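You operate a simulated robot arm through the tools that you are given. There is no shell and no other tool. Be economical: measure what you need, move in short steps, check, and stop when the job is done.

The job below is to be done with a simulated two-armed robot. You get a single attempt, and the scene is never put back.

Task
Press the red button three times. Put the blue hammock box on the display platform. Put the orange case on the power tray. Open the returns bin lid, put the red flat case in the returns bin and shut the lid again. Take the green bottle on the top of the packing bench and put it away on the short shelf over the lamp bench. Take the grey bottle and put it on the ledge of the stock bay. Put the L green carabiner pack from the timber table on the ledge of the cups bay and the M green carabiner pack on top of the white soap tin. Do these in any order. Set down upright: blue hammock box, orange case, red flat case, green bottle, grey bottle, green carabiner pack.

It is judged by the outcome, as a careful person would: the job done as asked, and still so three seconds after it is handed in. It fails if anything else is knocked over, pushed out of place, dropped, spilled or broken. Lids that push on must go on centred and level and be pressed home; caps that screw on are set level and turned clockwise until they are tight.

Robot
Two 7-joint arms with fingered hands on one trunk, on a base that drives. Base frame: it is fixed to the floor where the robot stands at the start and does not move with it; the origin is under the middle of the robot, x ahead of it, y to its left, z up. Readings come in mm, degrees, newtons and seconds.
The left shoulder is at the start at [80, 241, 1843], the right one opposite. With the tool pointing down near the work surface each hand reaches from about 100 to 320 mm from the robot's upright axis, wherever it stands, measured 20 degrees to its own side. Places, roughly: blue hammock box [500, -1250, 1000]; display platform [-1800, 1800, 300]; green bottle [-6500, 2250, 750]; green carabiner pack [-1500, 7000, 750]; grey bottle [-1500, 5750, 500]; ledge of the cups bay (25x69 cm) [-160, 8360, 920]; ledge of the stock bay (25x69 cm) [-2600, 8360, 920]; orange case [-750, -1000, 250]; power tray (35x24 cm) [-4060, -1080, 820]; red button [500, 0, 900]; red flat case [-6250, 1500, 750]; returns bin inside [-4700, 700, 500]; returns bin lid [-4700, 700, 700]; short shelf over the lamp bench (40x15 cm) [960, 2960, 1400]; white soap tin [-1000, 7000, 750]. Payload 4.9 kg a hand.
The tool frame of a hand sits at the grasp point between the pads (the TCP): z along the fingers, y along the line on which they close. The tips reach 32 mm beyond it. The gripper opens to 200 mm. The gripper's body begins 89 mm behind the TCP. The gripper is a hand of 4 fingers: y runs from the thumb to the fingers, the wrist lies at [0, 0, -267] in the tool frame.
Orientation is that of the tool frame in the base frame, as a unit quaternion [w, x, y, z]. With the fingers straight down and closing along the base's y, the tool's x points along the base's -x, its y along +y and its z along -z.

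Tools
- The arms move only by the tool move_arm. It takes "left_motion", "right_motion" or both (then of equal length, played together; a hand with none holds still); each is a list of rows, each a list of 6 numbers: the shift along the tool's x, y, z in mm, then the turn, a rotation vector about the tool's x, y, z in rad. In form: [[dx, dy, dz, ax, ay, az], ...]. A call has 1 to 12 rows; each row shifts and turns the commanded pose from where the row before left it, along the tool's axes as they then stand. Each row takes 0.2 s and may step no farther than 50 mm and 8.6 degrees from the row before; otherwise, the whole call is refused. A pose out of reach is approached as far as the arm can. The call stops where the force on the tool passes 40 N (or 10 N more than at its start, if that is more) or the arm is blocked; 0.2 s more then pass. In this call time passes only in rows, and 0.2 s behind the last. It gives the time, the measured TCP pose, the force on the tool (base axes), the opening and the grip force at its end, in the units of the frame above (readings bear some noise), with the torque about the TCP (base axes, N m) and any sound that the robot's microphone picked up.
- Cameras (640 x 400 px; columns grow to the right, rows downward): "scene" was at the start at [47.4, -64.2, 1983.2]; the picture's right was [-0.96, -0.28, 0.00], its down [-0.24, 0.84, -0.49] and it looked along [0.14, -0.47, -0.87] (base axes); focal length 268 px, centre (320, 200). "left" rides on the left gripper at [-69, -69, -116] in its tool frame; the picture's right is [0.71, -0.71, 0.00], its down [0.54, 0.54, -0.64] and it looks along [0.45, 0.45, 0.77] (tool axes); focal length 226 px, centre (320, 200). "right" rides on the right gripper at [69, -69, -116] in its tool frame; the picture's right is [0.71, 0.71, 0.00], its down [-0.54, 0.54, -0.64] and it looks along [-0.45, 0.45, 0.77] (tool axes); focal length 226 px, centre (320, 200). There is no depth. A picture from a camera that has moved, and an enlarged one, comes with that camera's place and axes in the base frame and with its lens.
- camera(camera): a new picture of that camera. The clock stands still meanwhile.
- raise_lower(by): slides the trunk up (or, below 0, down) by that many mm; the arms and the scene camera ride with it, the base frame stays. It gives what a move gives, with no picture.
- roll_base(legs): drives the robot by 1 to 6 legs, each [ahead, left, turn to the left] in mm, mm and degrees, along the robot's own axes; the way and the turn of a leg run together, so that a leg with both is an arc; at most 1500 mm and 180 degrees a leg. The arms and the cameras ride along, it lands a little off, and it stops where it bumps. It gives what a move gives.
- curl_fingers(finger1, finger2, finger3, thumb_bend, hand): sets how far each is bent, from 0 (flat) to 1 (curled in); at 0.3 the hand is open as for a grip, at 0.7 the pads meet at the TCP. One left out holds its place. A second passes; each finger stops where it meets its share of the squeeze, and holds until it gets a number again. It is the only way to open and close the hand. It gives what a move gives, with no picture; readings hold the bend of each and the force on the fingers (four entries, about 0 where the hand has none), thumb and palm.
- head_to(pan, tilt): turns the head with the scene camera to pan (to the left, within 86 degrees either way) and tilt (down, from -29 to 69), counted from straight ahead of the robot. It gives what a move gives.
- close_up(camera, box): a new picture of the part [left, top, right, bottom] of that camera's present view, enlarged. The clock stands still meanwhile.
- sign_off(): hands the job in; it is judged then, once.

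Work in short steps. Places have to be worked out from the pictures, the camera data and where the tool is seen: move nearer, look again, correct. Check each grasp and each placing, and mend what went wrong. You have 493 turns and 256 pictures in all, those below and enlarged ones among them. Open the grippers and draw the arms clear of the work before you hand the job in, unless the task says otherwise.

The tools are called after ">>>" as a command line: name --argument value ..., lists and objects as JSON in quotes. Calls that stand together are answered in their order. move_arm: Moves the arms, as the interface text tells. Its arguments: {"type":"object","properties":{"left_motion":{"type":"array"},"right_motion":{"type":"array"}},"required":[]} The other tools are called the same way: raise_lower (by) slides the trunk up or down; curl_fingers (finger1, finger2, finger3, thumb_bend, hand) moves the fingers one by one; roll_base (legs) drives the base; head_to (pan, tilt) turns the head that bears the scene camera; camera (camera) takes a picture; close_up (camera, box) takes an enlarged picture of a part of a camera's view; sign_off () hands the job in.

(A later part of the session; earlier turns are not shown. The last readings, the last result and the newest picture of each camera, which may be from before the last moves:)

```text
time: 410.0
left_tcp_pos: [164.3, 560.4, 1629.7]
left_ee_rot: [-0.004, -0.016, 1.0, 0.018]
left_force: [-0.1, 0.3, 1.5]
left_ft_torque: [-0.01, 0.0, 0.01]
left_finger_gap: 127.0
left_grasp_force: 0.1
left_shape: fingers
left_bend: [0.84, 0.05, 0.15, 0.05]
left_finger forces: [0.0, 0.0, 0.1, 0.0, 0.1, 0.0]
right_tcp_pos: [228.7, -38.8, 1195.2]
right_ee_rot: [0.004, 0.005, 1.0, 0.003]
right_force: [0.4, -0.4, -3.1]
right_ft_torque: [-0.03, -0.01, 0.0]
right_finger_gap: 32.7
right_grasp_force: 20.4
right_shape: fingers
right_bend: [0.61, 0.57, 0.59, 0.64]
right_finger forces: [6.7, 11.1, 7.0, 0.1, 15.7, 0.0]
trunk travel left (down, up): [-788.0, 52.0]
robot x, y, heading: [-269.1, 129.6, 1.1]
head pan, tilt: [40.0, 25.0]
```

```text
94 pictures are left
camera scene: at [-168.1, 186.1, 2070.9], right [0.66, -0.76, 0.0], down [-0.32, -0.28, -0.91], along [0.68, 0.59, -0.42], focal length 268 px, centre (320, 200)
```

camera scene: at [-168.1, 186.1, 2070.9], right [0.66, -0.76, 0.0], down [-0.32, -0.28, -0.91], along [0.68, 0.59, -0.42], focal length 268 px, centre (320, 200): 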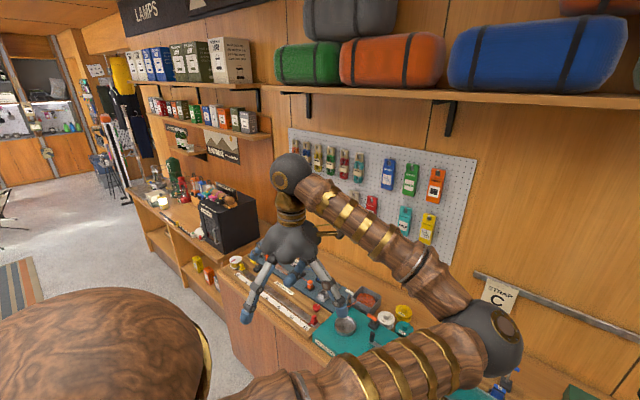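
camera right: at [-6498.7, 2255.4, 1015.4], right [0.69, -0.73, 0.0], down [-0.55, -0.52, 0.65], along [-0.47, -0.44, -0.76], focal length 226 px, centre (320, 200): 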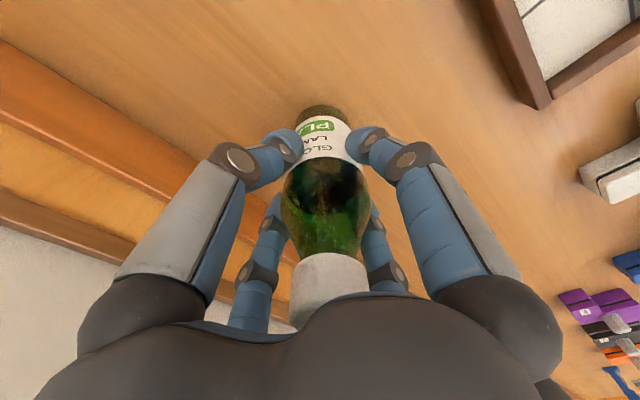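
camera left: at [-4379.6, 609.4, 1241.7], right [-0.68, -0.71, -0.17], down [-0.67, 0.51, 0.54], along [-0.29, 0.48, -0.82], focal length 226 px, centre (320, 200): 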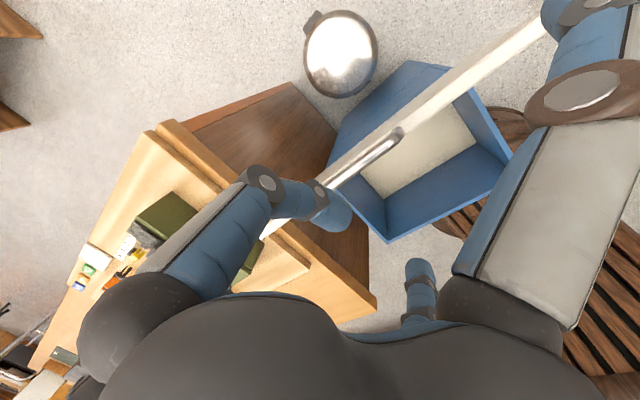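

>>> close_up --camera "scene" --box '[110, 70, 270, 240]'

```text
2.35 times, centred on (190, 155) of scene
camera zoom: at [-168.1, 186.1, 2070.9], right [0.66, -0.76, 0.0], down [-0.32, -0.28, -0.91], along [0.68, 0.59, -0.42], focal length 630 px, centre (626, 306)
```

zoom: 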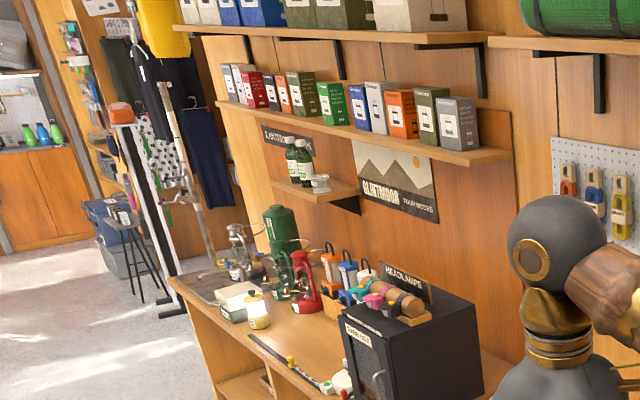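

The short shelf has a larger shelf ~290 mm above it, so the bottle can't be set down with the hand above it; I must regrasp it from the side. I'll set the bottle temporarily on the free wood of the display platform and regrasp horizontally.

>>> roll_base --legs '[[-1080, 0, 0], [0, 0, 89], [125, 0, 0]]'

>>> head_to --pan -10 --tilt 55

>>> camera --camera "scene"

```text
time: 420.2
left_tcp_pos: [-1776.4, 654.4, 1632.1]
left_ee_rot: [0.013, 0.715, -0.699, -0.014]
left_force: [0.2, -1.2, 0.7]
left_ft_torque: [0.11, 0.0, -0.03]
left_finger_gap: 127.2
left_grasp_force: 0.0
left_shape: fingers
left_bend: [0.84, 0.05, 0.15, 0.05]
left_finger forces: [0.1, 0.0, 0.0, 0.0, 0.0, 0.0]
right_tcp_pos: [-1175.0, 712.6, 1198.1]
right_ee_rot: [0.003, -0.699, 0.715, 0.006]
right_force: [-0.6, -0.7, -2.9]
right_ft_torque: [0.06, -0.02, 0.02]
right_finger_gap: 32.8
right_grasp_force: 20.2
right_shape: fingers
right_bend: [0.61, 0.57, 0.59, 0.64]
right_finger forces: [6.4, 10.7, 6.8, 0.0, 15.5, 0.0]
trunk travel left (down, up): [-788.0, 52.0]
robot x, y, heading: [-1343.3, 224.6, 90.2]
head pan, tilt: [40.0, 25.0]
```

```text
time: 421.3
left_tcp_pos: [-1776.1, 664.7, 1630.3]
left_ee_rot: [0.015, 0.714, -0.7, -0.01]
left_force: [0.1, -0.1, 0.6]
left_ft_torque: [-0.01, -0.02, 0.01]
left_finger_gap: 127.1
left_grasp_force: 0.0
left_shape: fingers
left_bend: [0.84, 0.05, 0.15, 0.05]
left_finger forces: [0.1, 0.0, 0.0, 0.0, 0.0, 0.0]
right_tcp_pos: [-1175.7, 720.0, 1195.8]
right_ee_rot: [0.001, -0.699, 0.715, 0.005]
right_force: [-0.3, 0.4, -2.9]
right_ft_torque: [-0.04, -0.01, -0.01]
right_finger_gap: 32.5
right_grasp_force: 19.5
right_shape: fingers
right_bend: [0.61, 0.57, 0.59, 0.64]
right_finger forces: [6.5, 10.7, 6.9, 0.0, 15.7, 0.0]
trunk travel left (down, up): [-788.0, 52.0]
robot x, y, heading: [-1349.4, 227.7, 90.0]
head pan, tilt: [-10.0, 55.0]
```

```text
92 pictures are left
camera scene: at [-1336.5, 328.4, 2026.9], right [0.99, -0.17, 0.0], down [-0.14, -0.81, -0.57], along [0.1, 0.57, -0.82], focal length 268 px, centre (320, 200)
```

scene: 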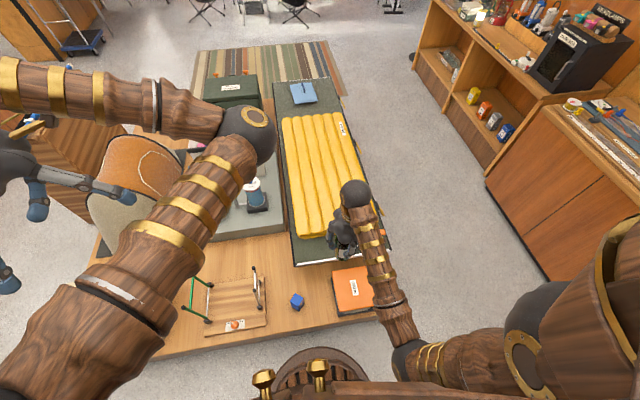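

>>> roll_base --legs '[[-20, 88, 0]]'

>>> raise_lower --by -400

>>> raise_lower --by -320

>>> camera --camera "scene"

>>> camera --camera "right"

```text
time: 422.4
left_tcp_pos: [-1844.4, 649.6, 1633.1]
left_ee_rot: [0.019, 0.713, -0.701, -0.013]
left_force: [2.7, 1.0, 1.8]
left_ft_torque: [-0.04, 0.2, -0.01]
left_finger_gap: 127.2
left_grasp_force: 0.1
left_shape: fingers
left_bend: [0.84, 0.05, 0.15, 0.05]
left_finger forces: [0.0, 0.0, 0.1, 0.0, 0.0, 0.0]
right_tcp_pos: [-1248.1, 703.1, 1192.6]
right_ee_rot: [-0.004, -0.697, 0.717, 0.006]
right_force: [1.1, 0.5, -3.4]
right_ft_torque: [0.01, 0.11, 0.04]
right_finger_gap: 32.6
right_grasp_force: 19.8
right_shape: fingers
right_bend: [0.61, 0.57, 0.59, 0.64]
right_finger forces: [6.5, 10.7, 6.9, 0.1, 15.8, 0.1]
trunk travel left (down, up): [-788.0, 52.0]
robot x, y, heading: [-1434.5, 208.6, 90.1]
head pan, tilt: [-10.0, 55.0]
```

```text
time: 426.3
left_tcp_pos: [-1859.5, 643.8, 1230.5]
left_ee_rot: [0.016, 0.713, -0.701, -0.011]
left_force: [0.0, -0.8, 0.3]
left_ft_torque: [-0.02, 0.02, -0.03]
left_finger_gap: 127.1
left_grasp_force: 0.1
left_shape: fingers
left_bend: [0.84, 0.05, 0.15, 0.05]
left_finger forces: [0.0, 0.0, 0.0, 0.1, 0.1, 0.1]
right_tcp_pos: [-1259.9, 698.9, 795.9]
right_ee_rot: [0.001, -0.697, 0.717, 0.005]
right_force: [-0.1, 0.9, -2.9]
right_ft_torque: [0.01, -0.02, 0.02]
right_finger_gap: 32.4
right_grasp_force: 19.8
right_shape: fingers
right_bend: [0.61, 0.57, 0.59, 0.64]
right_finger forces: [6.3, 10.8, 6.9, 0.1, 15.7, 0.1]
trunk travel left (down, up): [-388.0, 452.0]
robot x, y, heading: [-1429.9, 207.5, 90.0]
head pan, tilt: [-10.0, 55.0]
```

```text
time: 429.4
left_tcp_pos: [-1860.0, 644.4, 911.3]
left_ee_rot: [0.017, 0.712, -0.701, -0.011]
left_force: [0.4, 0.2, -0.4]
left_ft_torque: [0.01, 0.01, 0.02]
left_finger_gap: 127.1
left_grasp_force: 0.1
left_shape: fingers
left_bend: [0.84, 0.05, 0.15, 0.05]
left_finger forces: [0.0, 0.0, 0.0, 0.0, 0.0, 0.0]
right_tcp_pos: [-1260.3, 699.9, 476.0]
right_ee_rot: [0.001, -0.697, 0.717, 0.004]
right_force: [0.5, -0.7, -2.1]
right_ft_torque: [0.0, -0.02, -0.01]
right_finger_gap: 32.5
right_grasp_force: 19.5
right_shape: fingers
right_bend: [0.61, 0.57, 0.59, 0.64]
right_finger forces: [6.4, 10.8, 6.9, 0.0, 15.5, 0.0]
trunk travel left (down, up): [-68.0, 772.0]
robot x, y, heading: [-1432.9, 208.9, 90.2]
head pan, tilt: [-10.0, 55.0]
```

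```text
91 pictures are left
camera scene: at [-1422.1, 307.2, 1306.9], right [0.99, -0.17, 0.0], down [-0.14, -0.81, -0.57], along [0.1, 0.56, -0.82], focal length 268 px, centre (320, 200)
```

scene: 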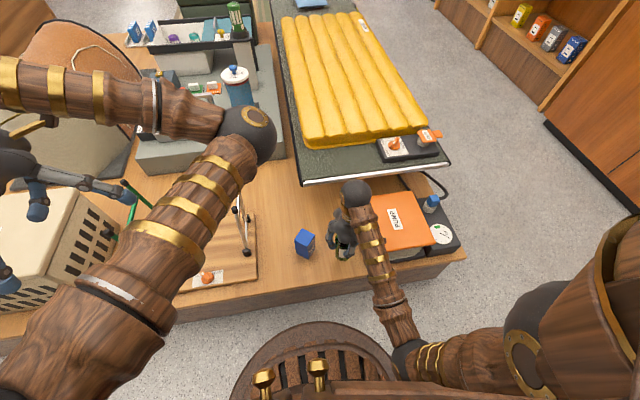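

```text
90 pictures are left
camera right: at [-1191.5, 627.3, 591.5], right [-0.73, -0.69, 0.0], down [-0.52, 0.55, 0.65], along [-0.45, 0.47, -0.76], focal length 226 px, centre (320, 200)
```

right: 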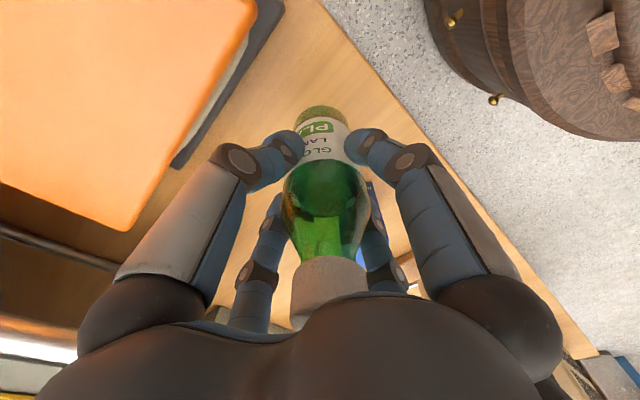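

>>> raise_lower --by -38

>>> move_arm --right_motion '[[0, 0, 4, 0, 0, 0], [0, 0, 3, 0, 0, 0], [0, 0, 3, 0, 0, 0], [0, 0, 3, 0, 0, 0], [0, 0, 3, 0, 0, 0]]'

```text
time: 430.3
left_tcp_pos: [-1860.7, 645.0, 872.6]
left_ee_rot: [0.017, 0.713, -0.701, -0.01]
left_force: [-0.7, 0.0, -0.1]
left_ft_torque: [0.0, 0.01, 0.0]
left_finger_gap: 127.2
left_grasp_force: 0.0
left_shape: fingers
left_bend: [0.84, 0.05, 0.15, 0.05]
left_finger forces: [0.1, 0.1, 0.1, 0.0, 0.0, 0.1]
right_tcp_pos: [-1259.5, 698.0, 437.5]
right_ee_rot: [0.001, -0.697, 0.717, 0.005]
right_force: [-0.6, -0.9, -2.5]
right_ft_torque: [0.01, 0.0, 0.01]
right_finger_gap: 32.2
right_grasp_force: 19.3
right_shape: fingers
right_bend: [0.61, 0.57, 0.59, 0.64]
right_finger forces: [6.4, 10.9, 6.9, 0.1, 15.6, 0.0]
trunk travel left (down, up): [-30.0, 810.0]
robot x, y, heading: [-1430.9, 209.1, 89.9]
head pan, tilt: [-10.0, 55.0]
```

```text
time: 431.5
left_tcp_pos: [-1859.5, 645.2, 872.4]
left_ee_rot: [0.015, 0.712, -0.701, -0.011]
left_force: [0.6, 0.1, -0.9]
left_ft_torque: [0.01, -0.01, -0.01]
left_finger_gap: 127.3
left_grasp_force: 0.0
left_shape: fingers
left_bend: [0.84, 0.05, 0.15, 0.05]
left_finger forces: [0.0, 0.1, 0.0, 0.0, 0.0, 0.0]
right_tcp_pos: [-1259.4, 700.2, 420.8]
right_ee_rot: [0.0, -0.698, 0.716, 0.004]
right_force: [0.6, 0.2, -3.0]
right_ft_torque: [-0.01, -0.05, -0.01]
right_finger_gap: 32.3
right_grasp_force: 20.7
right_shape: fingers
right_bend: [0.61, 0.57, 0.59, 0.64]
right_finger forces: [6.4, 10.8, 6.9, 0.0, 15.6, 0.1]
trunk travel left (down, up): [-30.0, 810.0]
robot x, y, heading: [-1430.1, 205.3, 90.1]
head pan, tilt: [-10.0, 55.0]
```

>>> move_arm --right_motion '[[0, 0, 3, 0, 0, 0], [0, 0, 3, 0, 0, 0], [0, 0, 3, 0, 0, 0], [0, 0, 3, 0, 0, 0], [0, 0, 3, 0, 0, 0], [0, 0, 3, 0, 0, 0]]'

```text
time: 432.3
left_tcp_pos: [-1859.5, 644.2, 873.4]
left_ee_rot: [0.014, 0.712, -0.702, -0.01]
left_force: [-0.4, -0.7, 0.1]
left_ft_torque: [-0.02, 0.0, 0.0]
left_finger_gap: 127.2
left_grasp_force: 0.0
left_shape: fingers
left_bend: [0.84, 0.05, 0.15, 0.05]
left_finger forces: [0.0, 0.0, 0.0, 0.0, 0.0, 0.0]
right_tcp_pos: [-1258.5, 701.4, 417.1]
right_ee_rot: [0.004, -0.697, 0.717, 0.007]
right_force: [2.7, -6.2, 28.2]
right_ft_torque: [-0.28, 0.12, 0.06]
right_finger_gap: 32.2
right_grasp_force: 24.6
right_shape: fingers
right_bend: [0.61, 0.57, 0.59, 0.64]
right_finger forces: [10.3, 13.0, 7.3, 0.1, 19.4, 0.1]
trunk travel left (down, up): [-30.0, 810.0]
robot x, y, heading: [-1435.6, 206.0, 89.8]
head pan, tilt: [-10.0, 55.0]
stopped in row 4 (right hand): the force on the tool passed its limit at 44 N (the readings are from after the stop); the commanded pose is now the measured one
```

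Bottle is down. Release and raise.

>>> move_arm --right_motion '[[0, 0, -2.5, 0, 0, 0]]'

>>> curl_fingers --hand "right" --finger1 0.4 --finger2 0.4 --finger3 0.4 --thumb_bend 0.4

>>> raise_lower --by 300

>>> camera --camera "right"

```text
time: 432.7
left_tcp_pos: [-1860.2, 644.6, 871.6]
left_ee_rot: [0.014, 0.712, -0.702, -0.011]
left_force: [0.3, -0.6, -0.1]
left_ft_torque: [-0.01, -0.01, 0.03]
left_finger_gap: 127.4
left_grasp_force: 0.1
left_shape: fingers
left_bend: [0.84, 0.05, 0.15, 0.05]
left_finger forces: [0.0, 0.1, 0.0, 0.1, 0.0, 0.0]
right_tcp_pos: [-1257.0, 701.1, 417.2]
right_ee_rot: [0.003, -0.697, 0.717, 0.005]
right_force: [2.9, -1.7, 16.9]
right_ft_torque: [-0.12, -0.02, 0.03]
right_finger_gap: 31.8
right_grasp_force: 24.0
right_shape: fingers
right_bend: [0.61, 0.57, 0.59, 0.64]
right_finger forces: [8.3, 12.1, 8.2, 0.0, 18.7, 0.0]
trunk travel left (down, up): [-30.0, 810.0]
robot x, y, heading: [-1429.4, 205.5, 89.9]
head pan, tilt: [-10.0, 55.0]
```

```text
time: 433.7
left_tcp_pos: [-1861.1, 645.8, 871.9]
left_ee_rot: [0.016, 0.713, -0.701, -0.011]
left_force: [-0.2, 0.6, -0.6]
left_ft_torque: [-0.02, -0.01, 0.02]
left_finger_gap: 127.0
left_grasp_force: 0.1
left_shape: fingers
left_bend: [0.84, 0.05, 0.15, 0.05]
left_finger forces: [0.0, 0.0, 0.0, 0.1, 0.0, 0.0]
right_tcp_pos: [-1259.4, 699.9, 417.1]
right_ee_rot: [0.003, -0.697, 0.717, 0.006]
right_force: [-15.8, -2.5, -5.1]
right_ft_torque: [0.05, 0.14, -0.16]
right_finger_gap: 98.2
right_grasp_force: 8.0
right_shape: fingers
right_bend: [0.4, 0.4, 0.4, 0.43]
right_finger forces: [0.0, 0.0, 0.0, 0.0, 16.3, 0.0]
trunk travel left (down, up): [-30.0, 810.0]
robot x, y, heading: [-1434.3, 206.7, 90.3]
head pan, tilt: [-10.0, 55.0]
```

```text
time: 436.7
left_tcp_pos: [-1859.3, 645.8, 1171.9]
left_ee_rot: [0.016, 0.713, -0.701, -0.01]
left_force: [-0.2, 0.2, 0.9]
left_ft_torque: [0.0, 0.01, 0.01]
left_finger_gap: 127.0
left_grasp_force: 0.1
left_shape: fingers
left_bend: [0.84, 0.05, 0.15, 0.05]
left_finger forces: [0.1, 0.0, 0.1, 0.0, 0.0, 0.0]
right_tcp_pos: [-1259.2, 700.9, 717.8]
right_ee_rot: [0.003, -0.696, 0.718, 0.005]
right_force: [0.1, -0.4, -0.6]
right_ft_torque: [0.01, 0.03, 0.0]
right_finger_gap: 104.9
right_grasp_force: 0.1
right_shape: fingers
right_bend: [0.4, 0.4, 0.4, 0.4]
right_finger forces: [0.0, 0.0, 0.1, 0.1, 0.0, 0.1]
trunk travel left (down, up): [-330.0, 510.0]
robot x, y, heading: [-1435.6, 204.9, 90.2]
head pan, tilt: [-10.0, 55.0]
```

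```text
89 pictures are left
camera right: at [-1190.6, 628.5, 832.4], right [-0.73, -0.69, -0.01], down [-0.52, 0.55, 0.65], along [-0.44, 0.48, -0.76], focal length 226 px, centre (320, 200)
```

right: 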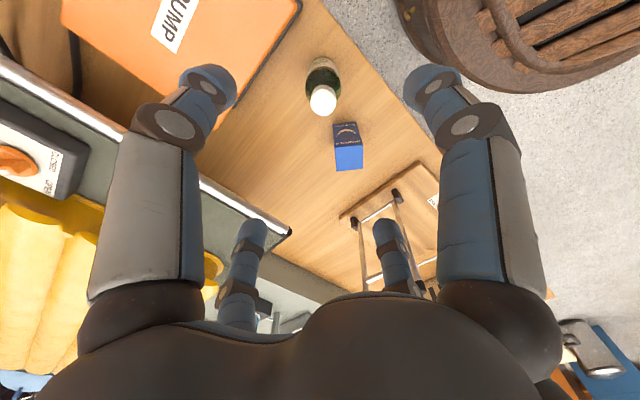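

The bottle stands next to the hammock box. Now pitch the right hand to horizontal (pointing +y) and roll 45° so the digits straddle the bottle diagonally.

>>> move_arm --right_motion '[[0, 0, 0, 0, -0.143, 0], [0, 0, 0, 0, -0.143, 0], [0, 0, 0, 0, -0.143, 0], [0, 0, 0, 0, -0.143, 0], [0, 0, 0, 0, -0.143, 0], [0, 0, 0, 0, -0.143, 0], [0, 0, 0, 0, -0.143, 0], [0, 0, 0, 0, -0.143, 0], [0, 0, 0, 0, -0.143, 0], [0, 0, 0, 0, -0.143, 0], [0, 0, 0, 0, -0.141, 0]]'

>>> move_arm --right_motion '[[0, 0, 0, 0, 0, 0.131], [0, 0, 0, 0, 0, 0.131], [0, 0, 0, 0, 0, 0.131], [0, 0, 0, 0, 0, 0.131], [0, 0, 0, 0, 0, 0.131], [0, 0, 0, 0, 0, 0.131]]'

>>> camera --camera "scene"

```text
time: 439.1
left_tcp_pos: [-1836.7, 652.2, 1179.4]
left_ee_rot: [0.025, 0.713, -0.701, -0.015]
left_force: [0.0, -0.1, 0.3]
left_ft_torque: [-0.01, 0.03, 0.0]
left_finger_gap: 127.0
left_grasp_force: 0.1
left_shape: fingers
left_bend: [0.84, 0.05, 0.15, 0.05]
left_finger forces: [0.0, 0.0, 0.1, 0.1, 0.1, 0.1]
right_tcp_pos: [-1356.7, 676.0, 729.9]
right_ee_rot: [-0.415, 0.594, -0.405, -0.557]
right_force: [0.1, 1.1, 0.3]
right_ft_torque: [-0.04, 0.02, -0.02]
right_finger_gap: 105.4
right_grasp_force: 0.1
right_shape: fingers
right_bend: [0.4, 0.4, 0.4, 0.4]
right_finger forces: [0.0, 0.1, 0.0, 0.0, 0.1, 0.0]
trunk travel left (down, up): [-330.0, 510.0]
robot x, y, heading: [-1433.5, 208.8, 90.2]
head pan, tilt: [-10.0, 55.0]
stopped in row 11 (right hand): the arm was blocked; the commanded pose is now the measured one
```

```text
time: 440.5
left_tcp_pos: [-1856.5, 646.4, 1173.0]
left_ee_rot: [0.015, 0.711, -0.703, -0.011]
left_force: [-0.6, 0.1, 0.2]
left_ft_torque: [-0.01, 0.02, 0.01]
left_finger_gap: 127.0
left_grasp_force: 0.0
left_shape: fingers
left_bend: [0.84, 0.05, 0.15, 0.05]
left_finger forces: [0.0, 0.0, 0.1, 0.0, 0.0, 0.0]
right_tcp_pos: [-1369.5, 675.0, 729.4]
right_ee_rot: [0.174, -0.398, 0.601, 0.671]
right_force: [0.4, 0.1, -0.4]
right_ft_torque: [0.02, 0.0, 0.03]
right_finger_gap: 105.8
right_grasp_force: 0.0
right_shape: fingers
right_bend: [0.4, 0.4, 0.4, 0.4]
right_finger forces: [0.1, 0.0, 0.0, 0.0, 0.0, 0.0]
trunk travel left (down, up): [-330.0, 510.0]
robot x, y, heading: [-1430.5, 206.1, 89.8]
head pan, tilt: [-10.0, 55.0]
```

```text
88 pictures are left
camera scene: at [-1419.0, 309.0, 1568.8], right [0.98, -0.17, 0.0], down [-0.14, -0.81, -0.57], along [0.1, 0.56, -0.82], focal length 268 px, centre (320, 200)
```

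scene: 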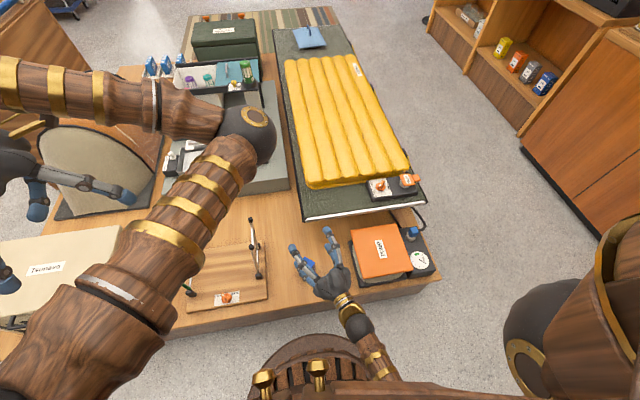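

The hand is horizontal (yawed ~19° left, fine for a round bottle). Check the pump's clearance from the bottle with a close-up.

>>> close_up --camera "scene" --box '[270, 190, 450, 310]'

```text
3.33 times, centred on (360, 250) of scene
camera zoom: at [-1419.0, 309.0, 1568.8], right [0.98, -0.17, 0.0], down [-0.14, -0.81, -0.57], along [0.1, 0.56, -0.82], focal length 892 px, centre (187, 33)
```

zoom: 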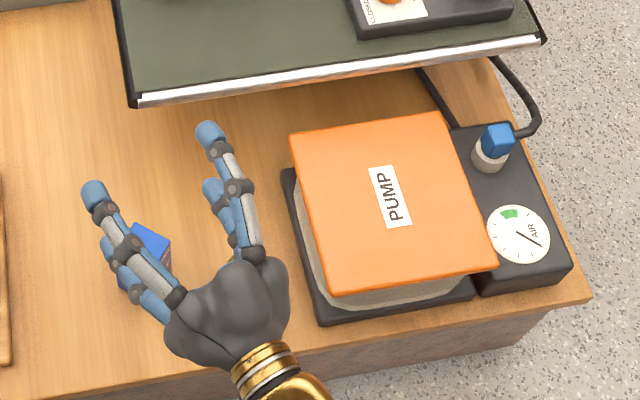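

The pump is close on the right, so approach from the left-front instead: shift the base left/back and turn it 30° right, so the hand points slightly to +x; then lower.

>>> roll_base --legs '[[-56, 152, 0], [0, 0, -30]]'

>>> curl_fingers --hand "right" --finger1 0.33 --finger2 0.33 --finger3 0.33 --thumb_bend 0.33

>>> raise_lower --by -310

>>> camera --camera "right"

>>> camera --camera "scene"

```text
time: 443.4
left_tcp_pos: [-1734.1, 745.0, 1172.3]
left_ee_rot: [-0.013, -0.506, 0.863, 0.014]
left_force: [0.0, -0.4, -0.3]
left_ft_torque: [-0.02, 0.0, 0.01]
left_finger_gap: 126.9
left_grasp_force: 0.1
left_shape: fingers
left_bend: [0.84, 0.05, 0.15, 0.05]
left_finger forces: [0.1, 0.0, 0.0, 0.0, 0.1, 0.0]
right_tcp_pos: [-1299.2, 525.9, 729.7]
right_ee_rot: [0.343, -0.23, 0.683, 0.602]
right_force: [-0.3, 0.0, 0.8]
right_ft_torque: [0.02, 0.0, 0.01]
right_finger_gap: 105.3
right_grasp_force: 0.1
right_shape: fingers
right_bend: [0.4, 0.4, 0.4, 0.4]
right_finger forces: [0.0, 0.0, 0.0, 0.1, 0.1, 0.1]
trunk travel left (down, up): [-330.0, 510.0]
robot x, y, heading: [-1585.2, 151.6, 60.3]
head pan, tilt: [-10.0, 55.0]
```

```text
time: 444.4
left_tcp_pos: [-1734.1, 745.9, 1172.2]
left_ee_rot: [-0.012, -0.506, 0.863, 0.013]
left_force: [0.8, 0.0, 0.3]
left_ft_torque: [-0.02, 0.01, -0.01]
left_finger_gap: 127.2
left_grasp_force: 0.0
left_shape: fingers
left_bend: [0.84, 0.05, 0.15, 0.05]
left_finger forces: [0.0, 0.0, 0.0, 0.1, 0.0, 0.0]
right_tcp_pos: [-1298.3, 525.5, 729.1]
right_ee_rot: [0.343, -0.23, 0.683, 0.602]
right_force: [-0.3, 0.2, 0.2]
right_ft_torque: [0.01, -0.01, 0.01]
right_finger_gap: 129.9
right_grasp_force: 0.1
right_shape: fingers
right_bend: [0.33, 0.33, 0.33, 0.33]
right_finger forces: [0.0, 0.0, 0.0, 0.0, 0.1, 0.0]
trunk travel left (down, up): [-330.0, 510.0]
robot x, y, heading: [-1585.8, 149.2, 60.2]
head pan, tilt: [-10.0, 55.0]
```

```text
time: 447.4
left_tcp_pos: [-1739.6, 738.7, 873.0]
left_ee_rot: [-0.007, -0.506, 0.863, 0.016]
left_force: [0.4, 0.4, -0.6]
left_ft_torque: [0.01, -0.02, 0.03]
left_finger_gap: 127.0
left_grasp_force: 0.0
left_shape: fingers
left_bend: [0.84, 0.05, 0.15, 0.05]
left_finger forces: [0.0, 0.0, 0.0, 0.0, 0.1, 0.0]
right_tcp_pos: [-1291.8, 528.8, 467.8]
right_ee_rot: [0.361, -0.224, 0.661, 0.618]
right_force: [0.4, 0.3, 0.5]
right_ft_torque: [-0.02, -0.01, 0.0]
right_finger_gap: 129.7
right_grasp_force: 0.1
right_shape: fingers
right_bend: [0.33, 0.33, 0.33, 0.33]
right_finger forces: [0.0, 0.0, 0.0, 0.0, 0.0, 0.1]
trunk travel left (down, up): [-20.0, 820.0]
robot x, y, heading: [-1584.2, 150.9, 60.2]
head pan, tilt: [-10.0, 55.0]
```

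```text
86 pictures are left
camera right: at [-1306.8, 417.0, 367.7], right [-0.98, 0.2, -0.07], down [-0.19, -0.64, 0.75], along [0.11, 0.74, 0.66], focal length 226 px, centre (320, 200)
```

right: 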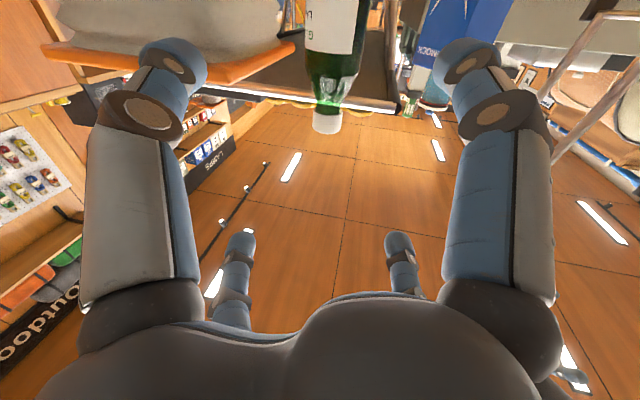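

```text
85 pictures are left
camera scene: at [-1532.1, 224.0, 1267.6], right [0.77, -0.64, 0.0], down [-0.52, -0.62, -0.58], along [0.37, 0.45, -0.81], focal length 268 px, centre (320, 200)
```

scene: 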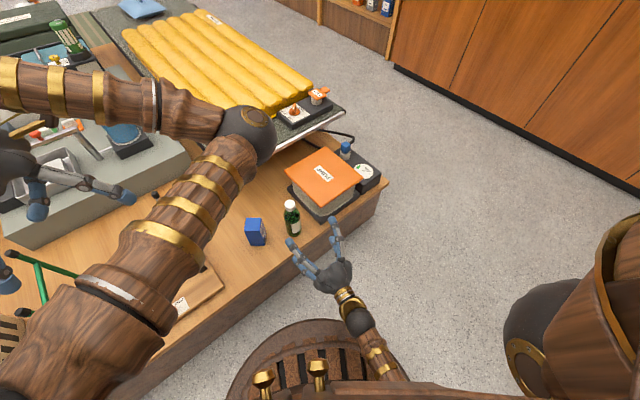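

Bottle ahead is aligned. Lower the hand 65 mm, keeping it outside the platform edge.

>>> move_arm --right_motion '[[17, -13, 0, 0, 0, 0], [17, -13, 0, 0, 0, 0], [18, -14, 0, 0, 0, 0]]'

>>> camera --camera "right"

```text
time: 448.1
left_tcp_pos: [-1735.8, 745.8, 863.6]
left_ee_rot: [-0.01, -0.505, 0.863, 0.013]
left_force: [1.3, 0.4, 0.9]
left_ft_torque: [-0.1, 0.01, 0.02]
left_finger_gap: 127.1
left_grasp_force: 0.0
left_shape: fingers
left_bend: [0.84, 0.05, 0.15, 0.05]
left_finger forces: [0.0, 0.0, 0.0, 0.0, 0.0, 0.1]
right_tcp_pos: [-1271.6, 546.8, 488.4]
right_ee_rot: [0.394, -0.212, 0.622, 0.643]
right_force: [-0.4, -0.8, 0.2]
right_ft_torque: [-0.02, 0.02, 0.01]
right_finger_gap: 130.1
right_grasp_force: 0.1
right_shape: fingers
right_bend: [0.33, 0.33, 0.33, 0.33]
right_finger forces: [0.0, 0.0, 0.1, 0.0, 0.1, 0.0]
trunk travel left (down, up): [-20.0, 820.0]
robot x, y, heading: [-1582.6, 157.0, 60.2]
head pan, tilt: [-10.0, 55.0]
stopped in row 3 (right hand): the arm was blocked; the commanded pose is now the measured one
```

```text
84 pictures are left
camera right: at [-1284.4, 445.1, 377.3], right [-0.97, 0.23, -0.09], down [-0.23, -0.71, 0.67], along [0.09, 0.67, 0.74], focal length 226 px, centre (320, 200)
```

right: 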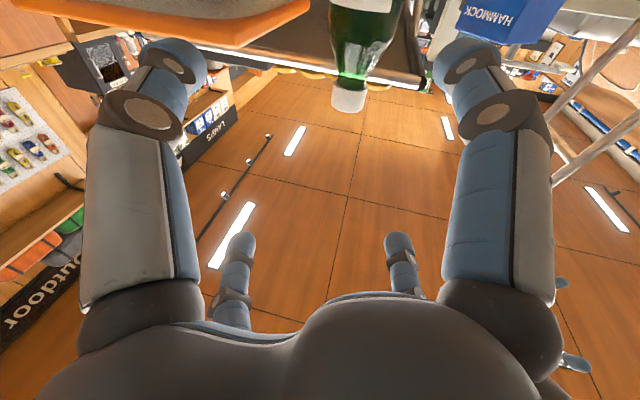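

The arm is blocked low down (elbow against the base), so a side grasp at platform height isn't feasible. I'll re-pick the bottle from above and regrasp on a bench-height surface (the free bench corner). Raise, restore the stance and hand orientation.

>>> raise_lower --by 330

>>> roll_base --legs '[[0, 0, 30], [49, -152, 0]]'

>>> move_arm --right_motion '[[0, 0, 0, 0.0683, 0.1257, -0.0242], [0, 0, 0, 0.0683, 0.1257, -0.0242], [0, 0, 0, 0.0683, 0.1257, -0.0242], [0, 0, 0, 0.0683, 0.1257, -0.0242], [0, 0, 0, 0.0683, 0.1257, -0.0242], [0, 0, 0, 0.0683, 0.1257, -0.0242], [0, 0, 0, 0.0683, 0.1257, -0.0242], [0, 0, 0, 0.0683, 0.1257, -0.0242], [0, 0, 0, 0.0683, 0.1257, -0.0242], [0, 0, 0, 0.0683, 0.1257, -0.0242], [0, 0, 0, 0.0683, 0.1257, -0.0242], [0, 0, 0, 0.0683, 0.1257, -0.0242]]'

>>> camera --camera "right"

```text
time: 451.4
left_tcp_pos: [-1732.6, 745.1, 1191.1]
left_ee_rot: [-0.013, -0.506, 0.862, 0.015]
left_force: [-1.0, -0.2, 0.1]
left_ft_torque: [-0.01, 0.01, -0.01]
left_finger_gap: 126.7
left_grasp_force: 0.0
left_shape: fingers
left_bend: [0.84, 0.05, 0.15, 0.05]
left_finger forces: [0.0, 0.0, 0.1, 0.0, 0.0, 0.1]
right_tcp_pos: [-1274.1, 546.8, 804.7]
right_ee_rot: [0.387, -0.213, 0.629, 0.639]
right_force: [-0.1, -0.2, -0.1]
right_ft_torque: [0.04, 0.01, 0.03]
right_finger_gap: 130.0
right_grasp_force: 0.0
right_shape: fingers
right_bend: [0.33, 0.33, 0.33, 0.33]
right_finger forces: [0.0, 0.1, 0.0, 0.1, 0.0, 0.0]
trunk travel left (down, up): [-350.0, 490.0]
robot x, y, heading: [-1582.1, 154.0, 60.0]
head pan, tilt: [-10.0, 55.0]
```

```text
time: 454.3
left_tcp_pos: [-1860.5, 638.3, 1192.5]
left_ee_rot: [0.014, 0.713, -0.701, -0.01]
left_force: [-0.3, 1.1, 0.1]
left_ft_torque: [0.01, 0.04, -0.02]
left_finger_gap: 127.0
left_grasp_force: 0.2
left_shape: fingers
left_bend: [0.84, 0.05, 0.15, 0.05]
left_finger forces: [0.1, 0.0, 0.1, 0.0, 0.0, 0.0]
right_tcp_pos: [-1361.9, 696.7, 804.1]
right_ee_rot: [0.21, -0.369, 0.552, 0.717]
right_force: [0.7, -0.9, -0.4]
right_ft_torque: [0.0, -0.03, 0.0]
right_finger_gap: 129.7
right_grasp_force: 0.0
right_shape: fingers
right_bend: [0.33, 0.33, 0.33, 0.33]
right_finger forces: [0.0, 0.0, 0.0, 0.1, 0.0, 0.0]
trunk travel left (down, up): [-350.0, 490.0]
robot x, y, heading: [-1433.3, 201.5, 90.4]
head pan, tilt: [-10.0, 55.0]
```

```text
time: 456.9
left_tcp_pos: [-1858.9, 639.0, 1192.6]
left_ee_rot: [0.016, 0.713, -0.701, -0.011]
left_force: [-0.1, 0.3, 0.2]
left_ft_torque: [0.02, 0.02, -0.01]
left_finger_gap: 126.8
left_grasp_force: 0.1
left_shape: fingers
left_bend: [0.84, 0.05, 0.15, 0.05]
left_finger forces: [0.1, 0.0, 0.1, 0.0, 0.0, 0.0]
right_tcp_pos: [-1361.2, 697.8, 791.5]
right_ee_rot: [0.01, -0.704, 0.709, 0.042]
right_force: [0.6, -0.2, 0.4]
right_ft_torque: [-0.03, -0.01, -0.02]
right_finger_gap: 130.0
right_grasp_force: 0.1
right_shape: fingers
right_bend: [0.33, 0.33, 0.33, 0.33]
right_finger forces: [0.1, 0.0, 0.0, 0.0, 0.0, 0.0]
right hand out of reach, approached as far as the arm can: row 12
trunk travel left (down, up): [-350.0, 490.0]
robot x, y, heading: [-1431.2, 199.4, 90.2]
head pan, tilt: [-10.0, 55.0]
```

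```text
83 pictures are left
camera right: at [-1287.9, 619.5, 898.8], right [-0.71, -0.7, -0.02], down [-0.5, 0.5, 0.71], along [-0.49, 0.51, -0.71], focal length 226 px, centre (320, 200)
```

right: 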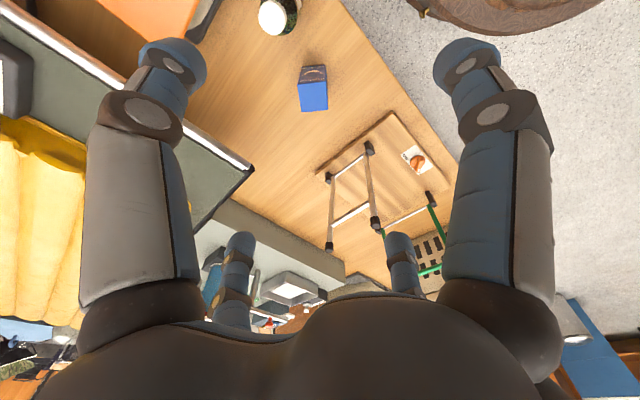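

>>> move_arm --right_motion '[[0, -33, 0, 0.015, 0.024, 0], [0, -33, 0, 0.015, 0.024, 0], [-4, -34, 0, 0.015, 0.024, 0]]'

>>> camera --camera "right"

```text
time: 457.9
left_tcp_pos: [-1858.6, 640.8, 1191.9]
left_ee_rot: [0.015, 0.713, -0.701, -0.01]
left_force: [0.0, -1.0, 0.0]
left_ft_torque: [-0.04, -0.03, 0.01]
left_finger_gap: 126.9
left_grasp_force: 0.0
left_shape: fingers
left_bend: [0.84, 0.05, 0.15, 0.05]
left_finger forces: [0.1, 0.0, 0.0, 0.0, 0.1, 0.0]
right_tcp_pos: [-1190.4, 656.7, 735.7]
right_ee_rot: [-0.039, -0.595, 0.802, -0.01]
right_force: [0.0, 0.5, -0.1]
right_ft_torque: [0.01, 0.02, 0.01]
right_finger_gap: 129.8
right_grasp_force: 0.2
right_shape: fingers
right_bend: [0.33, 0.33, 0.33, 0.33]
right_finger forces: [0.0, 0.0, 0.0, 0.0, 0.0, 0.1]
right hand out of reach, approached as far as the arm can: row 1, 2, 3
trunk travel left (down, up): [-350.0, 490.0]
robot x, y, heading: [-1433.2, 202.9, 89.9]
head pan, tilt: [-10.0, 55.0]
stopped in row 3 (right hand): the arm was blocked; the commanded pose is now the measured one
```

```text
82 pictures are left
camera right: at [-1137.3, 577.8, 853.9], right [-0.88, -0.47, 0.07], down [-0.33, 0.72, 0.62], along [-0.34, 0.52, -0.78], focal length 226 px, centre (320, 200)
```

right: 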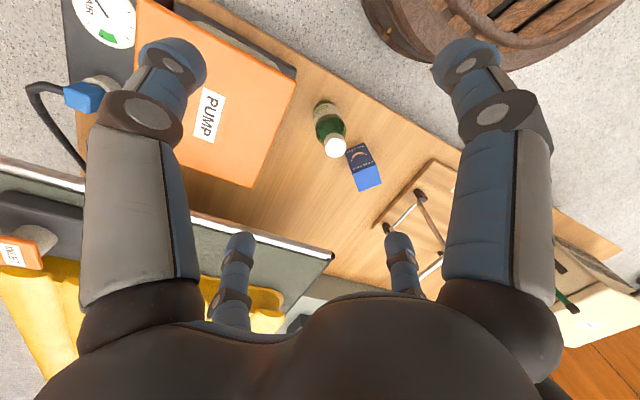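

>>> move_arm --right_motion '[[0, 0, 0, 0.01, -0.025, 0], [-7.5, 27, 0, 0.01, -0.025, 0], [-7.5, 27, 0, 0.01, -0.025, 0], [-7.5, 27, 0, 0, 0, 0]]'

>>> camera --camera "right"

```text
time: 458.9
left_tcp_pos: [-1860.2, 639.3, 1191.2]
left_ee_rot: [0.016, 0.713, -0.701, -0.01]
left_force: [0.1, 0.0, -0.1]
left_ft_torque: [-0.01, 0.02, -0.04]
left_finger_gap: 126.8
left_grasp_force: 0.0
left_shape: fingers
left_bend: [0.84, 0.05, 0.15, 0.05]
left_finger forces: [0.0, 0.1, 0.0, 0.1, 0.1, 0.0]
right_tcp_pos: [-1260.1, 701.5, 736.7]
right_ee_rot: [0.001, -0.595, 0.804, 0.0]
right_force: [-0.5, 0.3, 0.3]
right_ft_torque: [0.03, -0.01, -0.02]
right_finger_gap: 129.8
right_grasp_force: 0.0
right_shape: fingers
right_bend: [0.33, 0.33, 0.33, 0.33]
right_finger forces: [0.0, 0.0, 0.0, 0.0, 0.0, 0.0]
trunk travel left (down, up): [-350.0, 490.0]
robot x, y, heading: [-1435.1, 200.6, 90.2]
head pan, tilt: [-10.0, 55.0]
```

```text
81 pictures are left
camera right: at [-1214.3, 615.4, 851.8], right [-0.88, -0.47, 0.0], down [-0.36, 0.68, 0.64], along [-0.3, 0.57, -0.77], focal length 226 px, centre (320, 200)
```

right: 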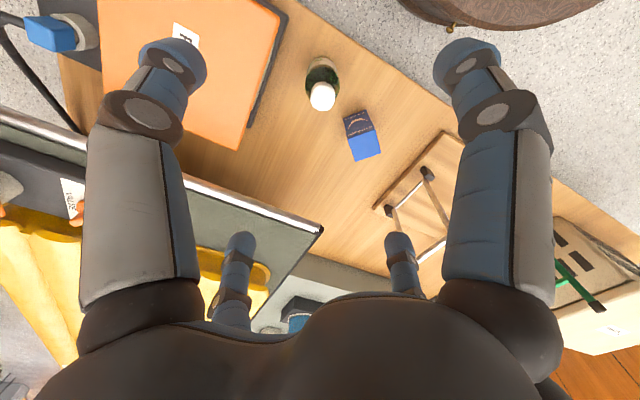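

Restored and aligned. Narrow the digits, lower and re-grip the bottle.

>>> curl_fingers --hand "right" --finger1 0.43 --finger2 0.43 --finger3 0.43 --thumb_bend 0.43

>>> raise_lower --by -317

>>> curl_fingers --hand "right" --finger1 0.7 --finger2 0.7 --finger3 0.7 --thumb_bend 0.7

>>> raise_lower --by 400

>>> raise_lower --by 350

>>> camera --camera "right"

```text
time: 459.9
left_tcp_pos: [-1860.2, 639.1, 1192.3]
left_ee_rot: [0.016, 0.713, -0.7, -0.011]
left_force: [-0.2, 0.5, 0.4]
left_ft_torque: [0.0, 0.02, 0.04]
left_finger_gap: 126.8
left_grasp_force: 0.1
left_shape: fingers
left_bend: [0.84, 0.05, 0.15, 0.05]
left_finger forces: [0.0, 0.0, 0.0, 0.0, 0.1, 0.0]
right_tcp_pos: [-1260.7, 701.4, 736.7]
right_ee_rot: [0.0, -0.596, 0.803, 0.0]
right_force: [-0.6, 0.3, -0.5]
right_ft_torque: [0.02, 0.01, 0.01]
right_finger_gap: 95.0
right_grasp_force: 0.0
right_shape: fingers
right_bend: [0.43, 0.43, 0.43, 0.43]
right_finger forces: [0.1, 0.0, 0.1, 0.0, 0.0, 0.1]
trunk travel left (down, up): [-350.0, 490.0]
robot x, y, heading: [-1433.6, 202.1, 90.3]
head pan, tilt: [-10.0, 55.0]
```

```text
time: 463.0
left_tcp_pos: [-1860.5, 638.4, 875.5]
left_ee_rot: [0.016, 0.713, -0.701, -0.01]
left_force: [0.9, -1.1, 0.5]
left_ft_torque: [-0.02, 0.0, -0.01]
left_finger_gap: 126.9
left_grasp_force: 0.0
left_shape: fingers
left_bend: [0.84, 0.05, 0.15, 0.05]
left_finger forces: [0.0, 0.0, 0.1, 0.0, 0.0, 0.1]
right_tcp_pos: [-1260.1, 703.0, 418.7]
right_ee_rot: [0.001, -0.595, 0.803, -0.001]
right_force: [0.5, -0.3, -1.0]
right_ft_torque: [0.02, 0.02, -0.01]
right_finger_gap: 95.0
right_grasp_force: 0.0
right_shape: fingers
right_bend: [0.43, 0.43, 0.43, 0.43]
right_finger forces: [0.0, 0.0, 0.0, 0.1, 0.1, 0.0]
trunk travel left (down, up): [-33.0, 807.0]
robot x, y, heading: [-1433.3, 198.7, 90.3]
head pan, tilt: [-10.0, 55.0]
```

```text
time: 464.0
left_tcp_pos: [-1859.3, 638.4, 874.5]
left_ee_rot: [0.016, 0.713, -0.701, -0.011]
left_force: [-0.3, -0.7, 0.1]
left_ft_torque: [0.01, 0.01, 0.0]
left_finger_gap: 127.0
left_grasp_force: 0.0
left_shape: fingers
left_bend: [0.84, 0.05, 0.15, 0.05]
left_finger forces: [0.0, 0.0, 0.0, 0.0, 0.1, 0.1]
right_tcp_pos: [-1259.4, 700.5, 418.7]
right_ee_rot: [0.0, -0.596, 0.803, 0.0]
right_force: [2.6, -0.5, 3.7]
right_ft_torque: [-0.04, -0.05, 0.0]
right_finger_gap: 34.5
right_grasp_force: 22.1
right_shape: fingers
right_bend: [0.6, 0.57, 0.6, 0.63]
right_finger forces: [8.5, 10.3, 8.1, 0.0, 17.2, 0.1]
trunk travel left (down, up): [-33.0, 807.0]
robot x, y, heading: [-1434.1, 196.7, 90.0]
head pan, tilt: [-10.0, 55.0]
```

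```text
time: 467.8
left_tcp_pos: [-1859.4, 639.2, 1275.6]
left_ee_rot: [0.016, 0.713, -0.701, -0.011]
left_force: [-0.2, -0.2, 0.2]
left_ft_torque: [-0.01, 0.01, 0.0]
left_finger_gap: 127.1
left_grasp_force: 0.1
left_shape: fingers
left_bend: [0.84, 0.05, 0.15, 0.05]
left_finger forces: [0.0, 0.0, 0.0, 0.0, 0.0, 0.1]
right_tcp_pos: [-1260.2, 701.9, 818.1]
right_ee_rot: [0.0, -0.595, 0.803, 0.0]
right_force: [-0.5, 0.4, -2.6]
right_ft_torque: [-0.02, 0.0, 0.01]
right_finger_gap: 34.6
right_grasp_force: 21.0
right_shape: fingers
right_bend: [0.6, 0.57, 0.6, 0.64]
right_finger forces: [8.4, 10.3, 7.9, 0.0, 15.7, 0.1]
trunk travel left (down, up): [-433.0, 407.0]
robot x, y, heading: [-1433.6, 202.8, 90.2]
head pan, tilt: [-10.0, 55.0]
```

```text
time: 471.3
left_tcp_pos: [-1861.1, 638.7, 1624.6]
left_ee_rot: [0.015, 0.713, -0.701, -0.011]
left_force: [1.2, 0.6, 0.1]
left_ft_torque: [0.0, 0.0, -0.01]
left_finger_gap: 126.9
left_grasp_force: 0.0
left_shape: fingers
left_bend: [0.84, 0.05, 0.15, 0.05]
left_finger forces: [0.1, 0.0, 0.0, 0.1, 0.0, 0.0]
right_tcp_pos: [-1259.5, 701.3, 1168.1]
right_ee_rot: [0.0, -0.595, 0.803, 0.001]
right_force: [-0.6, -0.1, -3.3]
right_ft_torque: [-0.02, 0.0, -0.01]
right_finger_gap: 34.3
right_grasp_force: 21.6
right_shape: fingers
right_bend: [0.6, 0.57, 0.6, 0.64]
right_finger forces: [8.4, 10.4, 8.0, 0.0, 15.7, 0.1]
trunk travel left (down, up): [-783.0, 57.0]
robot x, y, heading: [-1433.4, 201.6, 90.3]
head pan, tilt: [-10.0, 55.0]
```

```text
80 pictures are left
camera right: at [-1214.0, 615.3, 1284.7], right [-0.88, -0.47, 0.0], down [-0.36, 0.68, 0.64], along [-0.3, 0.57, -0.77], focal length 226 px, centre (320, 200)
```

right: 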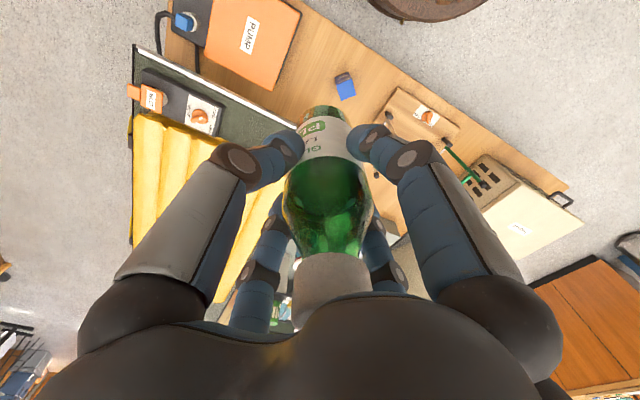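

Bottle is back in hand. Drive to the lamp bench (facing +x near y≈2800) and look for a free bench spot for the regrasp.

>>> roll_base --legs '[[0, -1180, 0], [0, 0, -90], [0, 1300, 0], [0, 1300, 0]]'

>>> head_to --pan 0 --tilt 28

>>> camera --camera "scene"

```text
time: 493.3
left_tcp_pos: [195.9, 3223.8, 1627.0]
left_ee_rot: [-0.003, -0.001, 1.0, 0.019]
left_force: [-0.5, 0.5, -1.2]
left_ft_torque: [0.06, 0.0, -0.01]
left_finger_gap: 127.2
left_grasp_force: 0.1
left_shape: fingers
left_bend: [0.84, 0.05, 0.15, 0.05]
left_finger forces: [0.0, 0.0, 0.0, 0.1, 0.0, 0.0]
right_tcp_pos: [249.3, 2623.9, 1168.0]
right_ee_rot: [0.0, 0.156, 0.988, 0.0]
right_force: [-0.4, -0.5, -2.4]
right_ft_torque: [-0.02, 0.05, -0.04]
right_finger_gap: 33.9
right_grasp_force: 21.1
right_shape: fingers
right_bend: [0.6, 0.57, 0.6, 0.64]
right_finger forces: [8.1, 10.5, 7.9, 0.1, 15.7, 0.0]
trunk travel left (down, up): [-783.0, 57.0]
robot x, y, heading: [-247.7, 2801.4, -0.4]
head pan, tilt: [-10.0, 55.0]
```

```text
time: 494.2
left_tcp_pos: [195.6, 3225.1, 1625.3]
left_ee_rot: [-0.004, -0.001, 1.0, 0.018]
left_force: [0.1, 0.6, 0.3]
left_ft_torque: [-0.03, 0.0, -0.01]
left_finger_gap: 127.2
left_grasp_force: 0.1
left_shape: fingers
left_bend: [0.84, 0.05, 0.15, 0.05]
left_finger forces: [0.1, 0.0, 0.0, 0.0, 0.1, 0.0]
right_tcp_pos: [249.9, 2624.2, 1167.9]
right_ee_rot: [0.0, 0.155, 0.988, -0.001]
right_force: [0.0, -0.1, -2.8]
right_ft_torque: [-0.02, 0.01, 0.01]
right_finger_gap: 33.8
right_grasp_force: 21.2
right_shape: fingers
right_bend: [0.6, 0.57, 0.6, 0.64]
right_finger forces: [8.0, 10.4, 7.8, 0.1, 15.7, 0.0]
trunk travel left (down, up): [-783.0, 57.0]
robot x, y, heading: [-249.0, 2803.9, -1.0]
head pan, tilt: [0.0, 28.0]
```

```text
79 pictures are left
camera scene: at [-128.2, 2802.4, 2061.0], right [-0.01, -1.0, 0.0], down [-0.47, 0.01, -0.88], along [0.88, -0.01, -0.47], focal length 268 px, centre (320, 200)
```

scene: 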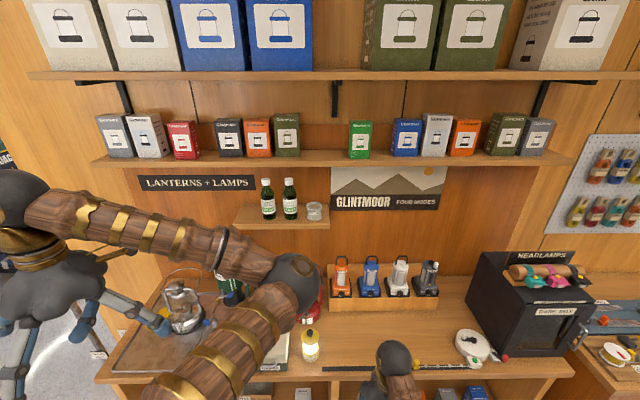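

>>> close_up --camera "scene" --box '[210, 140, 350, 250]'

>>> close_up --camera "scene" --box '[290, 240, 580, 400]'

```text
3.64 times, centred on (280, 195) of scene
camera zoom: at [-128.2, 2802.4, 2061.0], right [-0.01, -1.0, 0.0], down [-0.47, 0.01, -0.88], along [0.88, -0.01, -0.47], focal length 973 px, centre (466, 218)
```

zoom: 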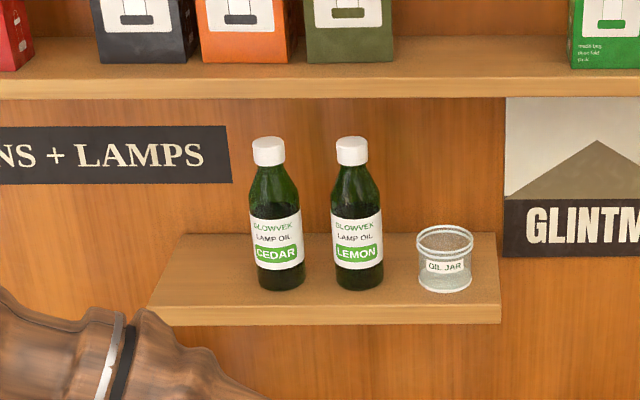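

```text
2.21 times, centred on (435, 320) of scene
camera zoom: at [-128.2, 2802.4, 2061.0], right [-0.01, -1.0, 0.0], down [-0.47, 0.01, -0.88], along [0.88, -0.01, -0.47], focal length 591 px, centre (66, -65)
```

zoom: 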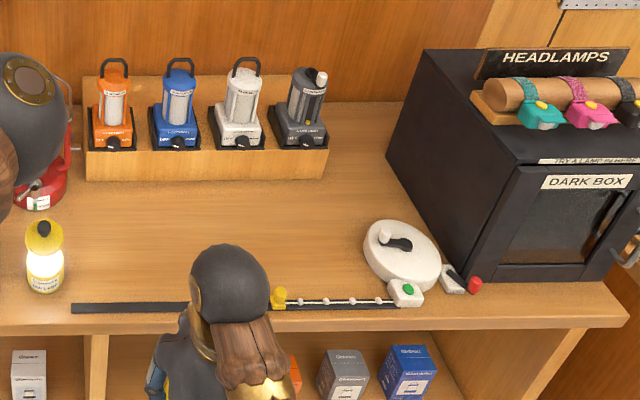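

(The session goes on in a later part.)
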